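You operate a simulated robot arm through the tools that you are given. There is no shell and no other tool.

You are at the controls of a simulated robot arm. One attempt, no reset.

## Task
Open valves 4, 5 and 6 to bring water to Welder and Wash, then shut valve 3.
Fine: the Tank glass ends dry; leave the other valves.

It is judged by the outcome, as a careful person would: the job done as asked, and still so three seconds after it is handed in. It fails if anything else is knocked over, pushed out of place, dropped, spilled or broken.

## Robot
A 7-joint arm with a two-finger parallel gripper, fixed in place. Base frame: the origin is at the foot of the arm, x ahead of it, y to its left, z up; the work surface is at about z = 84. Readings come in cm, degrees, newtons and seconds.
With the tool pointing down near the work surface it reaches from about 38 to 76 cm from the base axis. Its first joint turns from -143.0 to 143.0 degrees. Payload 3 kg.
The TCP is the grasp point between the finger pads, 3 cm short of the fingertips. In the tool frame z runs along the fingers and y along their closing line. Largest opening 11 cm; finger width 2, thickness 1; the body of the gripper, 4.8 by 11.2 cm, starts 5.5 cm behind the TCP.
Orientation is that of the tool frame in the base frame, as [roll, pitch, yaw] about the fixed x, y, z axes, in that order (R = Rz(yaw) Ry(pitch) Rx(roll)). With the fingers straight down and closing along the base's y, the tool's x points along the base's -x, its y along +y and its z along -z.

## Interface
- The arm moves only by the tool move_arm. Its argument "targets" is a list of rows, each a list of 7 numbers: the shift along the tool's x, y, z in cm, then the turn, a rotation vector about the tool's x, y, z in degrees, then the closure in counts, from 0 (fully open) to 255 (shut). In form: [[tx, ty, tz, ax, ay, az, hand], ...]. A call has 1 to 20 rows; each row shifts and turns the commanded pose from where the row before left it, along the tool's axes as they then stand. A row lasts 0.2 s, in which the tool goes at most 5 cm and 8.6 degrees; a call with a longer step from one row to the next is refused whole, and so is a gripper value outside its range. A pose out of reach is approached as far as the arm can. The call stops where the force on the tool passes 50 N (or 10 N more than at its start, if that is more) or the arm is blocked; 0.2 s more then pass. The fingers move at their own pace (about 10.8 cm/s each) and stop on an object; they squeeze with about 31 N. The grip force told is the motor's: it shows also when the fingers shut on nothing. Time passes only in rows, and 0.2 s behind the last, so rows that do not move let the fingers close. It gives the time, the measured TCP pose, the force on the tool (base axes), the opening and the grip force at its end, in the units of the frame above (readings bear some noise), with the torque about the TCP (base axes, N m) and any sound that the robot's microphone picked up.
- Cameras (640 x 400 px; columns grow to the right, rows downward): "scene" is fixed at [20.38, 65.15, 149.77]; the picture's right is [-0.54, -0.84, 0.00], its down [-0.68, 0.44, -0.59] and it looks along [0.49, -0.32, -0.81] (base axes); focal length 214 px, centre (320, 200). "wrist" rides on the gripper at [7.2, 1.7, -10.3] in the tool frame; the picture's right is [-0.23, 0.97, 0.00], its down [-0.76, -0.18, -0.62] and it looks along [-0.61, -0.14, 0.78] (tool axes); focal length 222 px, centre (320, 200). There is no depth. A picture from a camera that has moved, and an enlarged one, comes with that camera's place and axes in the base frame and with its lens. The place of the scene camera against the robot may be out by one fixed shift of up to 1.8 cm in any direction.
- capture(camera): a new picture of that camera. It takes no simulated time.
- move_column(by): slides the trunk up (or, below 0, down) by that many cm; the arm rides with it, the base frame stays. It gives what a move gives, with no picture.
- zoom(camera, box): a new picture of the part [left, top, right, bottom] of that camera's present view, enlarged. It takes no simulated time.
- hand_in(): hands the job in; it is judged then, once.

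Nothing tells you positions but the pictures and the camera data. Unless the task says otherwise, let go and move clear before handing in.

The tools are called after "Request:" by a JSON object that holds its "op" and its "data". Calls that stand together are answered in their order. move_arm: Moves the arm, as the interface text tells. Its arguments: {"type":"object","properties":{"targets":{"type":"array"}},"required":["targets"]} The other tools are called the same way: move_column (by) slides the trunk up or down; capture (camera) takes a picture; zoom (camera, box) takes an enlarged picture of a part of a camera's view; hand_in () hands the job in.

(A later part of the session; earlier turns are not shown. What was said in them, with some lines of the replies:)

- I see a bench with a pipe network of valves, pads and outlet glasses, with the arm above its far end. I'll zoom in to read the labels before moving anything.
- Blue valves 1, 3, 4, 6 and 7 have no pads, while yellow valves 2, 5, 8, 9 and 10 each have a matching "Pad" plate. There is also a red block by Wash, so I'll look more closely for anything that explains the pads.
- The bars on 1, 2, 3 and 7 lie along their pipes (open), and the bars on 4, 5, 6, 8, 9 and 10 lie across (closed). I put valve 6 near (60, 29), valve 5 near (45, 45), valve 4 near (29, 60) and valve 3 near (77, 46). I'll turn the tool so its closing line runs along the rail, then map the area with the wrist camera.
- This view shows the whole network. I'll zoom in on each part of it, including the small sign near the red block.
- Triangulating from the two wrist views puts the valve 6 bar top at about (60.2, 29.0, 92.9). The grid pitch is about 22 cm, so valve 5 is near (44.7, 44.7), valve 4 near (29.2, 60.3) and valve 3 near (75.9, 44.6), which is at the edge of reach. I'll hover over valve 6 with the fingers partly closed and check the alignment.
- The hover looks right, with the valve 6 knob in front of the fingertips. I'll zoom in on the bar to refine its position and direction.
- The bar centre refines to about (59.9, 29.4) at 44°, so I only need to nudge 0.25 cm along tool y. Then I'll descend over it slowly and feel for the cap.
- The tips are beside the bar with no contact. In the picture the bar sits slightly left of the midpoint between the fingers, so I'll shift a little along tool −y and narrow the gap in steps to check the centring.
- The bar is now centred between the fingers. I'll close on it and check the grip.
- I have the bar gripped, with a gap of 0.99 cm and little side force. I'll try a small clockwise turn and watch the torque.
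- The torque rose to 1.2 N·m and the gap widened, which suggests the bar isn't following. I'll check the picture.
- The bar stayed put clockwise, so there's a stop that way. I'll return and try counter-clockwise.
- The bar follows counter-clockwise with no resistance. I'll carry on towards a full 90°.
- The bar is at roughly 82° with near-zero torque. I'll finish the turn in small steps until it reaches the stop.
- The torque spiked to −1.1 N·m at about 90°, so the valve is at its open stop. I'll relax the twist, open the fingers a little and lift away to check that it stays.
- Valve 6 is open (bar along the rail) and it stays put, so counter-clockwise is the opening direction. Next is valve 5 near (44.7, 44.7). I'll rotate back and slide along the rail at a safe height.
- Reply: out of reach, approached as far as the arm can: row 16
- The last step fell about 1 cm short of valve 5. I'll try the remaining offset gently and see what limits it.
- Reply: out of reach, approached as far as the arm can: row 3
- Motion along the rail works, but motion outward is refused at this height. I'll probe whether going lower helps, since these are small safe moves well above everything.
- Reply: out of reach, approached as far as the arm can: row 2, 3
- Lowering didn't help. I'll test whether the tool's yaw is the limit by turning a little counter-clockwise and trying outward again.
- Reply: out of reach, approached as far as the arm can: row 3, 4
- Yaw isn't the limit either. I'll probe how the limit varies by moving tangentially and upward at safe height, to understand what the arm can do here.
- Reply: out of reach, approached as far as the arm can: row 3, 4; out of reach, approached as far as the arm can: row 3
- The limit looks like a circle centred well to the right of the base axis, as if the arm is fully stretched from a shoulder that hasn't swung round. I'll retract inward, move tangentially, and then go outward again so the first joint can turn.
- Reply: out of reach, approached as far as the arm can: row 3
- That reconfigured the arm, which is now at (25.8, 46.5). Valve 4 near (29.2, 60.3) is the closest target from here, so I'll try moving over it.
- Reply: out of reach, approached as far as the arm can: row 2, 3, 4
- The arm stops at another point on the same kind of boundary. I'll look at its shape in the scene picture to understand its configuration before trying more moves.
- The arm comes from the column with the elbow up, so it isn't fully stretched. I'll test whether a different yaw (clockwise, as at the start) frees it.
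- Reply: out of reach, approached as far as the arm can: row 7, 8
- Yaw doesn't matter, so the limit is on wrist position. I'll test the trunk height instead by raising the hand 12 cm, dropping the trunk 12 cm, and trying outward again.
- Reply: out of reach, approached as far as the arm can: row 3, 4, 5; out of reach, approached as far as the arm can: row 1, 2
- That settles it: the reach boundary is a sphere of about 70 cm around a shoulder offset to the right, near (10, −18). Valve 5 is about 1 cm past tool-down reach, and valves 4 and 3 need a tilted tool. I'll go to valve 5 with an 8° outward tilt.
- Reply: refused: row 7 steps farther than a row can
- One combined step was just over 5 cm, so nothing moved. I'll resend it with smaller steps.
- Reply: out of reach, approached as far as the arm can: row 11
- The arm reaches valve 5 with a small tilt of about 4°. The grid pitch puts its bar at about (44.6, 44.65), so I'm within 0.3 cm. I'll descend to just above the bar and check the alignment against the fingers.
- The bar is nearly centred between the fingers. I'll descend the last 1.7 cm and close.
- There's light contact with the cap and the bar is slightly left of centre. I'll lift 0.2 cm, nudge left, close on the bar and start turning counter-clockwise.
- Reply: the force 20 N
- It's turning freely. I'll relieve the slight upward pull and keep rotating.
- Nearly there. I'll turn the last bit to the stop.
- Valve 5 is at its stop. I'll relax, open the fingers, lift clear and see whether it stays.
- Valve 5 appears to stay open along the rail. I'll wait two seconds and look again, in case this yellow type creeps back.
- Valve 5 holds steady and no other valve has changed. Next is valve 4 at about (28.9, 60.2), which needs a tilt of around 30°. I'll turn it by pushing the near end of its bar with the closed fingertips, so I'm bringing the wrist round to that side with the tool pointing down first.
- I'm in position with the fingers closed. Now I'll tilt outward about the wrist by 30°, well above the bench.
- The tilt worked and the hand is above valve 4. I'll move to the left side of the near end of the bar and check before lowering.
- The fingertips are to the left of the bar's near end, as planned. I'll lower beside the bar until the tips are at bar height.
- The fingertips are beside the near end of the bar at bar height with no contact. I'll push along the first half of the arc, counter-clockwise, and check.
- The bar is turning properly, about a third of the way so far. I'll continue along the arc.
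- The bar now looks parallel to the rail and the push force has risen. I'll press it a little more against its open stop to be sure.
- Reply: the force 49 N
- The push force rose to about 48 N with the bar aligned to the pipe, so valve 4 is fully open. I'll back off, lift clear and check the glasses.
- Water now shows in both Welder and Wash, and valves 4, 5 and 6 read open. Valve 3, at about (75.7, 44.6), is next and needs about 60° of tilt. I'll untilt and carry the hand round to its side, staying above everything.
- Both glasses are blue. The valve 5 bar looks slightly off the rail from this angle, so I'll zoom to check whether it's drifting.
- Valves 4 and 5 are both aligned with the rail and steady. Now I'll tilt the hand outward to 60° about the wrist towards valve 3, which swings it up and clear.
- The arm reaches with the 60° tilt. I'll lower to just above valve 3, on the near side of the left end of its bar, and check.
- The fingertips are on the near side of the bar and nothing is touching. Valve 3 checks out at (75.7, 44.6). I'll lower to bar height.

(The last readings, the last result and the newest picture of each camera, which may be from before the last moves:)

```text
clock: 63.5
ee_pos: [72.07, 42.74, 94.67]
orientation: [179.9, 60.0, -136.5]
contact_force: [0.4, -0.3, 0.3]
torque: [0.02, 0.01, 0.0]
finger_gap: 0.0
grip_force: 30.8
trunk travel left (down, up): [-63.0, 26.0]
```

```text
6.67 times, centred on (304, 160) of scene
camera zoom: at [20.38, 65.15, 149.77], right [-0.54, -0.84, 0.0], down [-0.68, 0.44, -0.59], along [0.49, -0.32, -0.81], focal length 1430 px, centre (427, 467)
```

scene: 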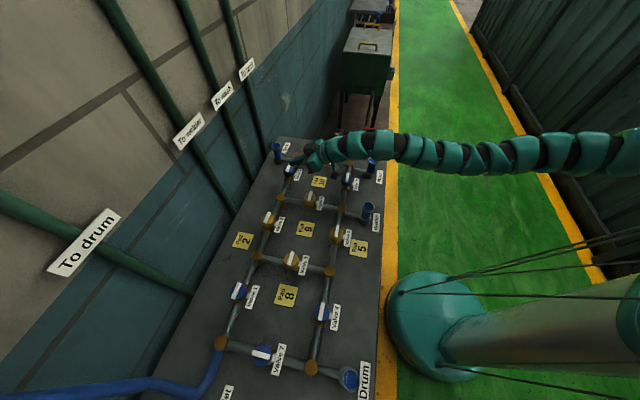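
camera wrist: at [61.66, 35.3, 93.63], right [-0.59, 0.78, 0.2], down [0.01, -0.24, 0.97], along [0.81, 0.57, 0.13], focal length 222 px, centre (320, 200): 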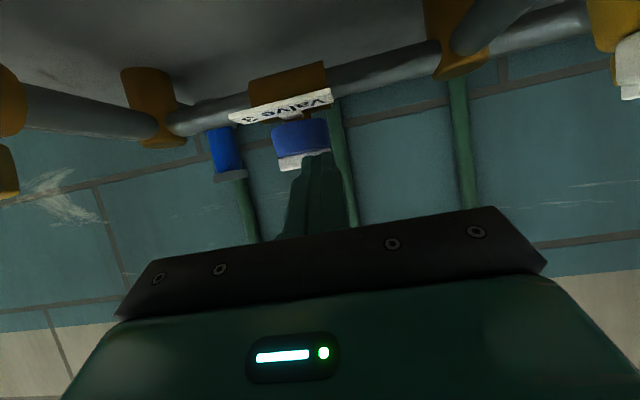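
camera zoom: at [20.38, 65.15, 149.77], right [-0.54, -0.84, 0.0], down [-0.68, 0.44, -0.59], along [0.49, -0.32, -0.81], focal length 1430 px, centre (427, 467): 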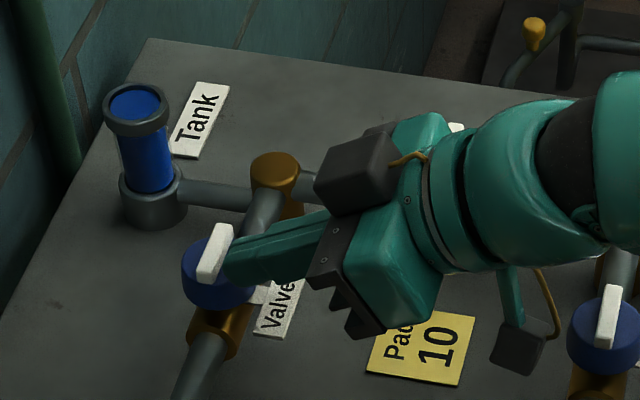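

The fingertip is beside the 135° end of the bar, on the near side. I'll push outward along the arc, clockwise, for the first half.

Request:
{"op": "zoom", "data": {"camera": "wrist", "box": [240, 90, 400, 190]}}

```text
4.00 times, centred on (320, 140) of wrist
camera zoom: at [61.66, 35.3, 93.63], right [-0.59, 0.78, 0.2], down [0.01, -0.24, 0.97], along [0.81, 0.57, 0.13], focal length 888 px, centre (320, 440)
```

zoom: 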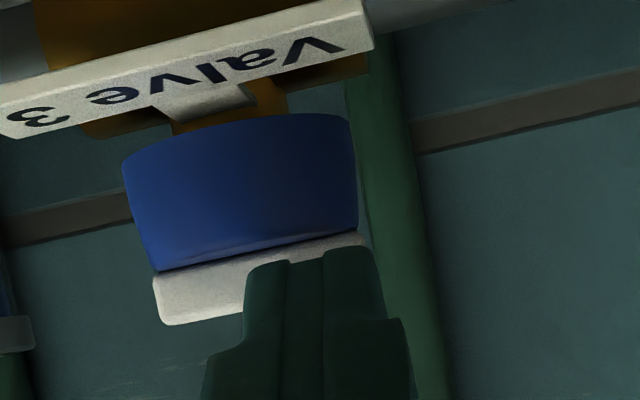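

The finger overlaps the pivot a little too much, so I'll first shift about 1.1 cm toward the bar's left end for a better lever. Then I'll push straight outward for the first half of the turn.

Request:
{"op": "move_arm", "data": {"targets": [[0, 1.11, 0, 0, 0, 0, 255], [-0.49, 0, 0.85, 0, 0, 0, 255], [-0.165, 0.09, 0.286, 0, 0, 0, 255], [-0.17, 0, 0.294, 0, 0, 0, 255], [-0.163, -0.09, 0.281, 0, 0, 0, 255], [0, 0, 0, 0, 0, 0, 255]]}}

Request:
{"op": "zoom", "data": {"camera": "wrist", "box": [240, 90, 400, 190]}}

Request:
{"op": "zoom", "data": {"camera": "scene", "box": [264, 140, 328, 180]}}

```text
clock: 64.9
ee_pos: [72.6, 44.87, 94.78]
orientation: [179.8, 60.0, -136.4]
contact_force: [-0.5, -0.1, 1.4]
torque: [0.02, -0.01, 0.02]
finger_gap: 0.0
grip_force: 31.4
trunk travel left (down, up): [-63.0, 26.0]
```

```text
4.00 times, centred on (320, 140) of wrist
camera zoom: at [62.3, 37.56, 93.73], right [-0.59, 0.78, 0.2], down [0.01, -0.24, 0.97], along [0.81, 0.57, 0.13], focal length 888 px, centre (320, 440)
```

zoom: 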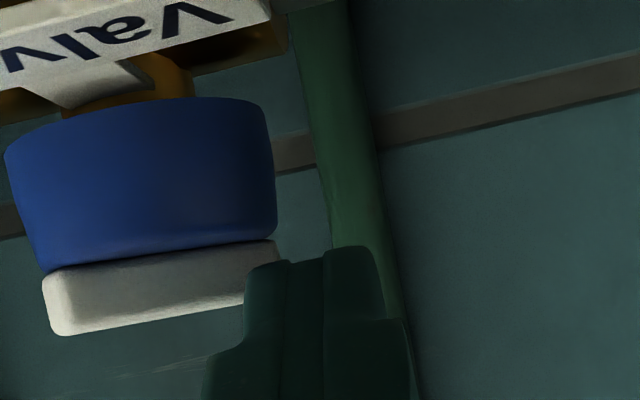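

```text
10.00 times, centred on (296, 160) of scene
camera zoom: at [20.38, 65.15, 149.77], right [-0.54, -0.84, 0.0], down [-0.68, 0.44, -0.59], along [0.49, -0.32, -0.81], focal length 2145 px, centre (560, 600)
```

zoom: 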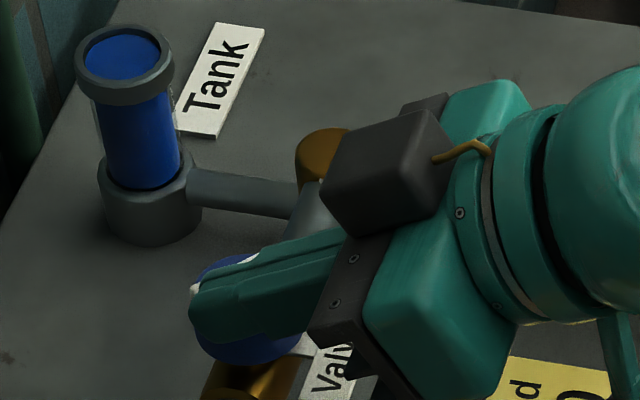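

The bar has begun turning (about 40°) with very little force. I'll continue around the arc toward the closed position.

Request:
{"op": "move_arm", "data": {"targets": [[-0.195, -0.22, 0.338, 0, 0, 0, 255], [-0.12, -0.24, 0.208, 0, 0, 0, 255], [-0.085, -0.29, 0.147, 0, 0, 0, 255], [0, 0, 0, 0, 0, 0, 255]]}}

Request:
{"op": "zoom", "data": {"camera": "wrist", "box": [240, 90, 400, 190]}}

Request:
{"op": "zoom", "data": {"camera": "scene", "box": [264, 140, 328, 180]}}

```text
clock: 65.9
ee_pos: [73.77, 44.81, 94.71]
orientation: [179.9, 60.0, -136.6]
contact_force: [-0.4, 0.9, 0.9]
torque: [0.06, -0.01, 0.05]
finger_gap: 0.0
grip_force: 30.8
trunk travel left (down, up): [-63.0, 26.0]
```

```text
4.00 times, centred on (320, 140) of wrist
camera zoom: at [63.42, 37.58, 93.68], right [-0.59, 0.78, 0.2], down [0.01, -0.24, 0.97], along [0.81, 0.57, 0.14], focal length 888 px, centre (320, 440)
```

zoom: 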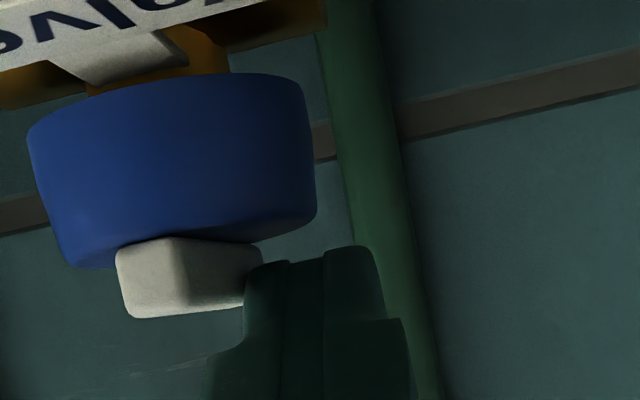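

```text
10.00 times, centred on (296, 160) of scene
camera zoom: at [20.38, 65.15, 149.77], right [-0.54, -0.84, 0.0], down [-0.68, 0.44, -0.59], along [0.49, -0.32, -0.81], focal length 2145 px, centre (560, 600)
```

zoom: 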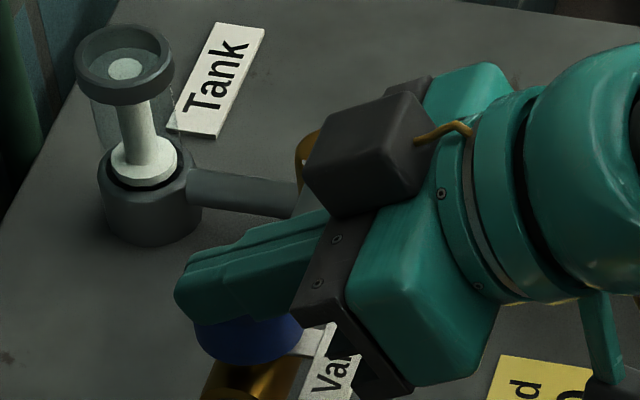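

The Tank glass is now dry and the bar is about three-quarters turned. I'll keep pushing sideways in small steps until it reaches the closed stop.

Request:
{"op": "move_arm", "data": {"targets": [[0, -0.25, 0, 0, 0, 0, 255], [0, -0.25, 0, 0, 0, 0, 255], [0, 0, 0, 0, 0, 0, 255]]}}

Request:
{"op": "zoom", "data": {"camera": "wrist", "box": [240, 90, 400, 190]}}

```text
clock: 66.7
ee_pos: [73.85, 44.78, 94.77]
orientation: [-180.0, 59.9, -136.3]
contact_force: [-7.9, 8.5, 1.8]
torque: [0.15, 0.09, 0.32]
finger_gap: 0.0
grip_force: 31.1
trunk travel left (down, up): [-63.0, 26.0]
```

```text
4.00 times, centred on (320, 140) of wrist
camera zoom: at [63.56, 37.43, 93.68], right [-0.59, 0.78, 0.2], down [0.01, -0.24, 0.97], along [0.81, 0.58, 0.13], focal length 888 px, centre (320, 440)
```

zoom: 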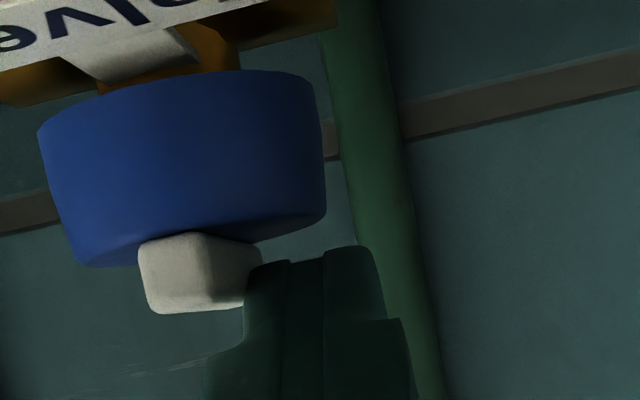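

The force is rising with no more movement, and the bar looks nearly end-on to the approach direction. I'll press once more to confirm it's against the closed stop.

Request:
{"op": "move_arm", "data": {"targets": [[0, -0.3, 0, 0, 0, 0, 255], [0, -0.3, 0, 0, 0, 0, 255], [0, 0, 0, 0, 0, 0, 255]]}}

Request:
{"op": "zoom", "data": {"camera": "wrist", "box": [240, 90, 400, 190]}}

```text
clock: 67.5
ee_pos: [73.82, 44.73, 94.75]
orientation: [-179.9, 60.0, -136.0]
contact_force: [-19.9, 31.8, 0.0]
torque: [0.5, 0.33, 1.02]
finger_gap: 0.0
grip_force: 31.1
trunk travel left (down, up): [-63.0, 26.0]
```

```text
4.00 times, centred on (320, 140) of wrist
camera zoom: at [63.61, 37.34, 93.68], right [-0.59, 0.78, 0.2], down [0.01, -0.24, 0.97], along [0.8, 0.58, 0.13], focal length 888 px, centre (320, 440)
```

zoom: 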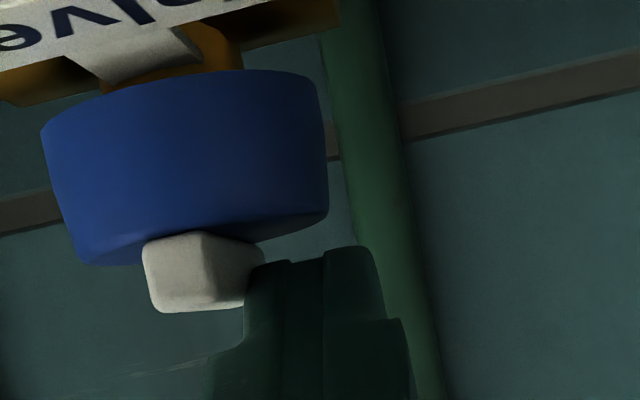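

That's a firm stop at 37 N with no movement, so valve 3 is shut. I'll back off sideways and lift straight up.

Request:
{"op": "move_arm", "data": {"targets": [[0, 1, 0, 0, 0, 0, 255], [0, 1, 0, 0, 0, 0, 255], [-1.73, 0, -1, 0, 0, 0, 255], [-3.46, 0, -2, 0, 0, 0, 255], [-3.46, 0, -2, 0, 0, 0, 255], [-3.46, 0, -2, 0, 0, 0, 255], [-3.46, 0, -2, 0, 0, 0, 255], [0, 0, 0, 0, 0, 0, 255]]}}

Request:
{"op": "zoom", "data": {"camera": "scene", "box": [256, 130, 400, 220]}}

Request:
{"op": "zoom", "data": {"camera": "scene", "box": [220, 200, 380, 300]}}

Request:
{"op": "zoom", "data": {"camera": "scene", "box": [200, 280, 392, 400]}}

Request:
{"op": "capture", "data": {"camera": "scene"}}

```text
clock: 69.3
ee_pos: [73.15, 45.39, 112.71]
orientation: [179.8, 59.8, -136.6]
contact_force: [0.0, -0.8, -1.1]
torque: [-0.01, -0.02, 0.02]
finger_gap: 0.0
grip_force: 31.3
trunk travel left (down, up): [-63.0, 26.0]
```

```text
4.44 times, centred on (328, 175) of scene
camera zoom: at [20.38, 65.15, 149.77], right [-0.54, -0.84, 0.0], down [-0.68, 0.44, -0.59], along [0.49, -0.32, -0.81], focal length 953 px, centre (284, 311)
```

zoom: 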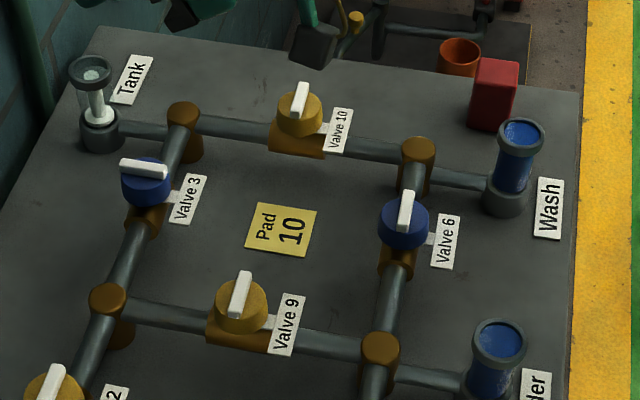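

```text
4.00 times, centred on (300, 250) of scene
camera zoom: at [20.38, 65.15, 149.77], right [-0.54, -0.84, 0.0], down [-0.68, 0.44, -0.59], along [0.49, -0.32, -0.81], focal length 858 px, centre (400, 0)
```

zoom: 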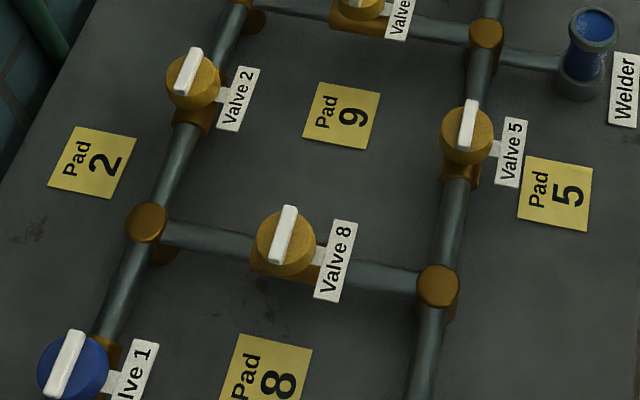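

```text
3.33 times, centred on (296, 340) of scene
camera zoom: at [20.38, 65.15, 149.77], right [-0.54, -0.84, 0.0], down [-0.68, 0.44, -0.59], along [0.49, -0.32, -0.81], focal length 715 px, centre (400, -267)
```

zoom: 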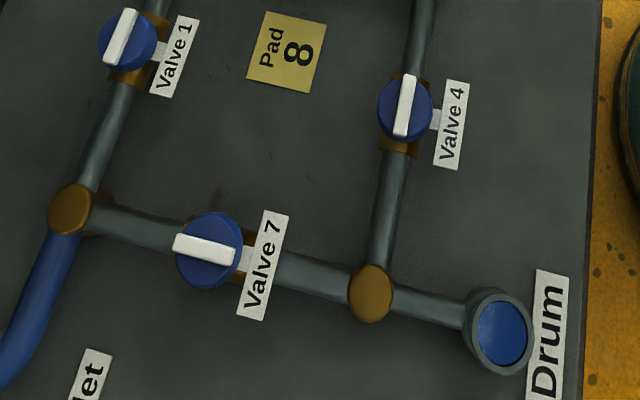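

```text
taken
```

scene: 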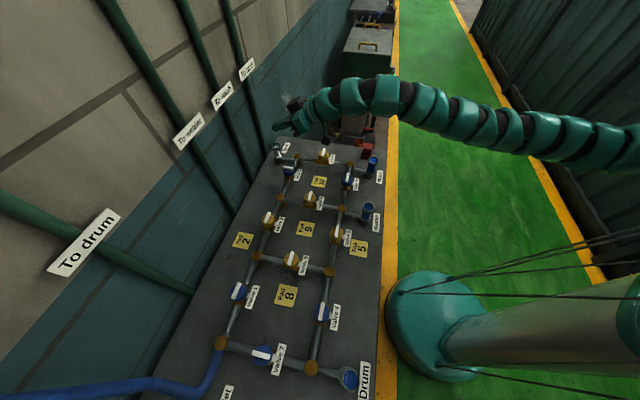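

Everything reads as asked: valves 4, 5 and 6 lie along their pipes, valve 3 lies across, Welder and Wash are full, Tank is dry, and the other valves and the red block are unmoved. I'll open the hand in free air, wait several seconds and check once more that nothing drifts, valve 5 especially.

Request:
{"op": "move_arm", "data": {"targets": [[-1.73, 0, -1, 0, 0, 0, 200], [0, 0, 0, 0, 0, 0, 180], [0, 0, 0, 0, 0, 0, 180], [0, 0, 0, 0, 0, 0, 180], [0, 0, 0, 0, 0, 0, 180], [0, 0, 0, 0, 0, 0, 180], [0, 0, 0, 0, 0, 0, 180], [0, 0, 0, 0, 0, 0, 180], [0, 0, 0, 0, 0, 0, 180], [0, 0, 0, 0, 0, 0, 180], [0, 0, 0, 0, 0, 0, 180], [0, 0, 0, 0, 0, 0, 180], [0, 0, 0, 0, 0, 0, 180], [0, 0, 0, 0, 0, 0, 180], [0, 0, 0, 0, 0, 0, 180], [0, 0, 0, 0, 0, 0, 180], [0, 0, 0, 0, 0, 0, 180], [0, 0, 0, 0, 0, 0, 180], [0, 0, 0, 0, 0, 0, 180], [0, 0, 0, 0, 0, 0, 180]]}}

Request:
{"op": "move_arm", "data": {"targets": [[0, 0, 0, 0, 0, 0, 180], [0, 0, 0, 0, 0, 0, 180], [0, 0, 0, 0, 0, 0, 180], [0, 0, 0, 0, 0, 0, 180], [0, 0, 0, 0, 0, 0, 180], [0, 0, 0, 0, 0, 0, 180], [0, 0, 0, 0, 0, 0, 180], [0, 0, 0, 0, 0, 0, 180], [0, 0, 0, 0, 0, 0, 180], [0, 0, 0, 0, 0, 0, 180], [0, 0, 0, 0, 0, 0, 180], [0, 0, 0, 0, 0, 0, 180], [0, 0, 0, 0, 0, 0, 180], [0, 0, 0, 0, 0, 0, 180], [0, 0, 0, 0, 0, 0, 180], [0, 0, 0, 0, 0, 0, 180], [0, 0, 0, 0, 0, 0, 180], [0, 0, 0, 0, 0, 0, 180], [0, 0, 0, 0, 0, 0, 180], [0, 0, 0, 0, 0, 0, 180]]}}

Request:
{"op": "zoom", "data": {"camera": "scene", "box": [256, 130, 400, 220]}}

Request:
{"op": "zoom", "data": {"camera": "scene", "box": [220, 200, 380, 300]}}

Request:
{"op": "zoom", "data": {"camera": "scene", "box": [200, 280, 392, 400]}}

```text
clock: 73.5
ee_pos: [73.16, 45.5, 114.89]
orientation: [179.9, 60.0, -136.6]
contact_force: [-0.3, 1.3, 0.6]
torque: [0.0, 0.04, 0.05]
finger_gap: 3.23
grip_force: 0.1
trunk travel left (down, up): [-63.0, 26.0]
```

```text
clock: 77.7
ee_pos: [72.98, 45.49, 114.86]
orientation: [179.8, 60.0, -136.6]
contact_force: [0.1, 0.5, -0.3]
torque: [0.01, 0.02, 0.02]
finger_gap: 3.26
grip_force: 0.1
trunk travel left (down, up): [-63.0, 26.0]
```

```text
4.44 times, centred on (328, 175) of scene
camera zoom: at [20.38, 65.15, 149.77], right [-0.54, -0.84, 0.0], down [-0.68, 0.44, -0.59], along [0.49, -0.32, -0.81], focal length 953 px, centre (284, 311)
```

zoom: 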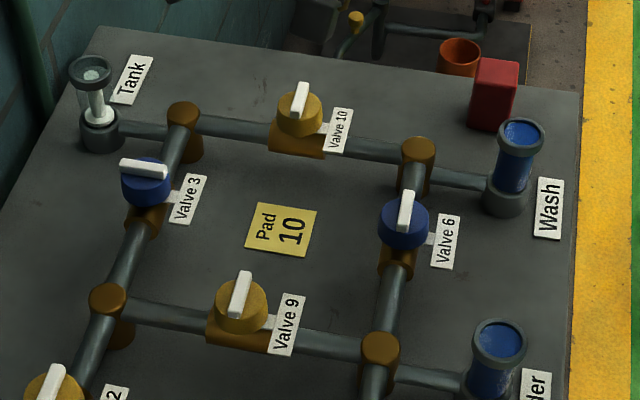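

```text
4.00 times, centred on (300, 250) of scene
camera zoom: at [20.38, 65.15, 149.77], right [-0.54, -0.84, 0.0], down [-0.68, 0.44, -0.59], along [0.49, -0.32, -0.81], focal length 858 px, centre (400, 0)
```

zoom: 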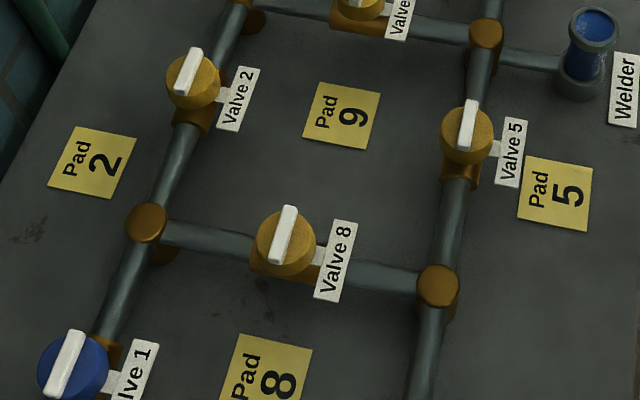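

```text
3.33 times, centred on (296, 340) of scene
camera zoom: at [20.38, 65.15, 149.77], right [-0.54, -0.84, 0.0], down [-0.68, 0.44, -0.59], along [0.49, -0.32, -0.81], focal length 715 px, centre (400, -267)
```

zoom: 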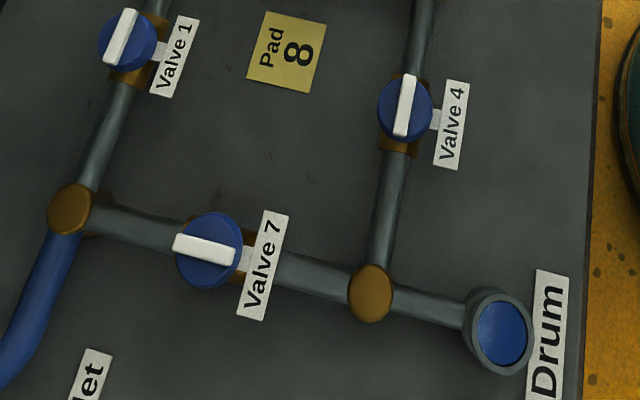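

Eight seconds on, nothing has changed. Valves 4, 5 and 6 are open, valve 3 is shut, Welder and Wash are full, Tank is dry, and the other valves and the block are untouched. The hand is empty and well clear, so I'm handing in.

Request:
{"op": "hand_in", "data": {}}

```text
The job is handed in.
```

Valves 4, 5 and 6 are open, and valve 3 was shut after them. Before I handed in, the Welder and Wash glasses were full and the Tank glass was dry.

I watched for about eight seconds after the last move and nothing drifted. The other valves and the red block look as they did at the start.

- **Yellow valves:** Valve 5 is one of the yellow ones with a matching pad. It stayed open on its own, so I left the pads and the red block alone.
- **How they were turned:** I gripped and turned valves 6 and 5. Valves 4 and 3 were too far for a straight-down grip, so I pushed their handles round with a tilted hand until they hit their stops.
- **Trunk height:** The trunk is 12 cm lower than it started.
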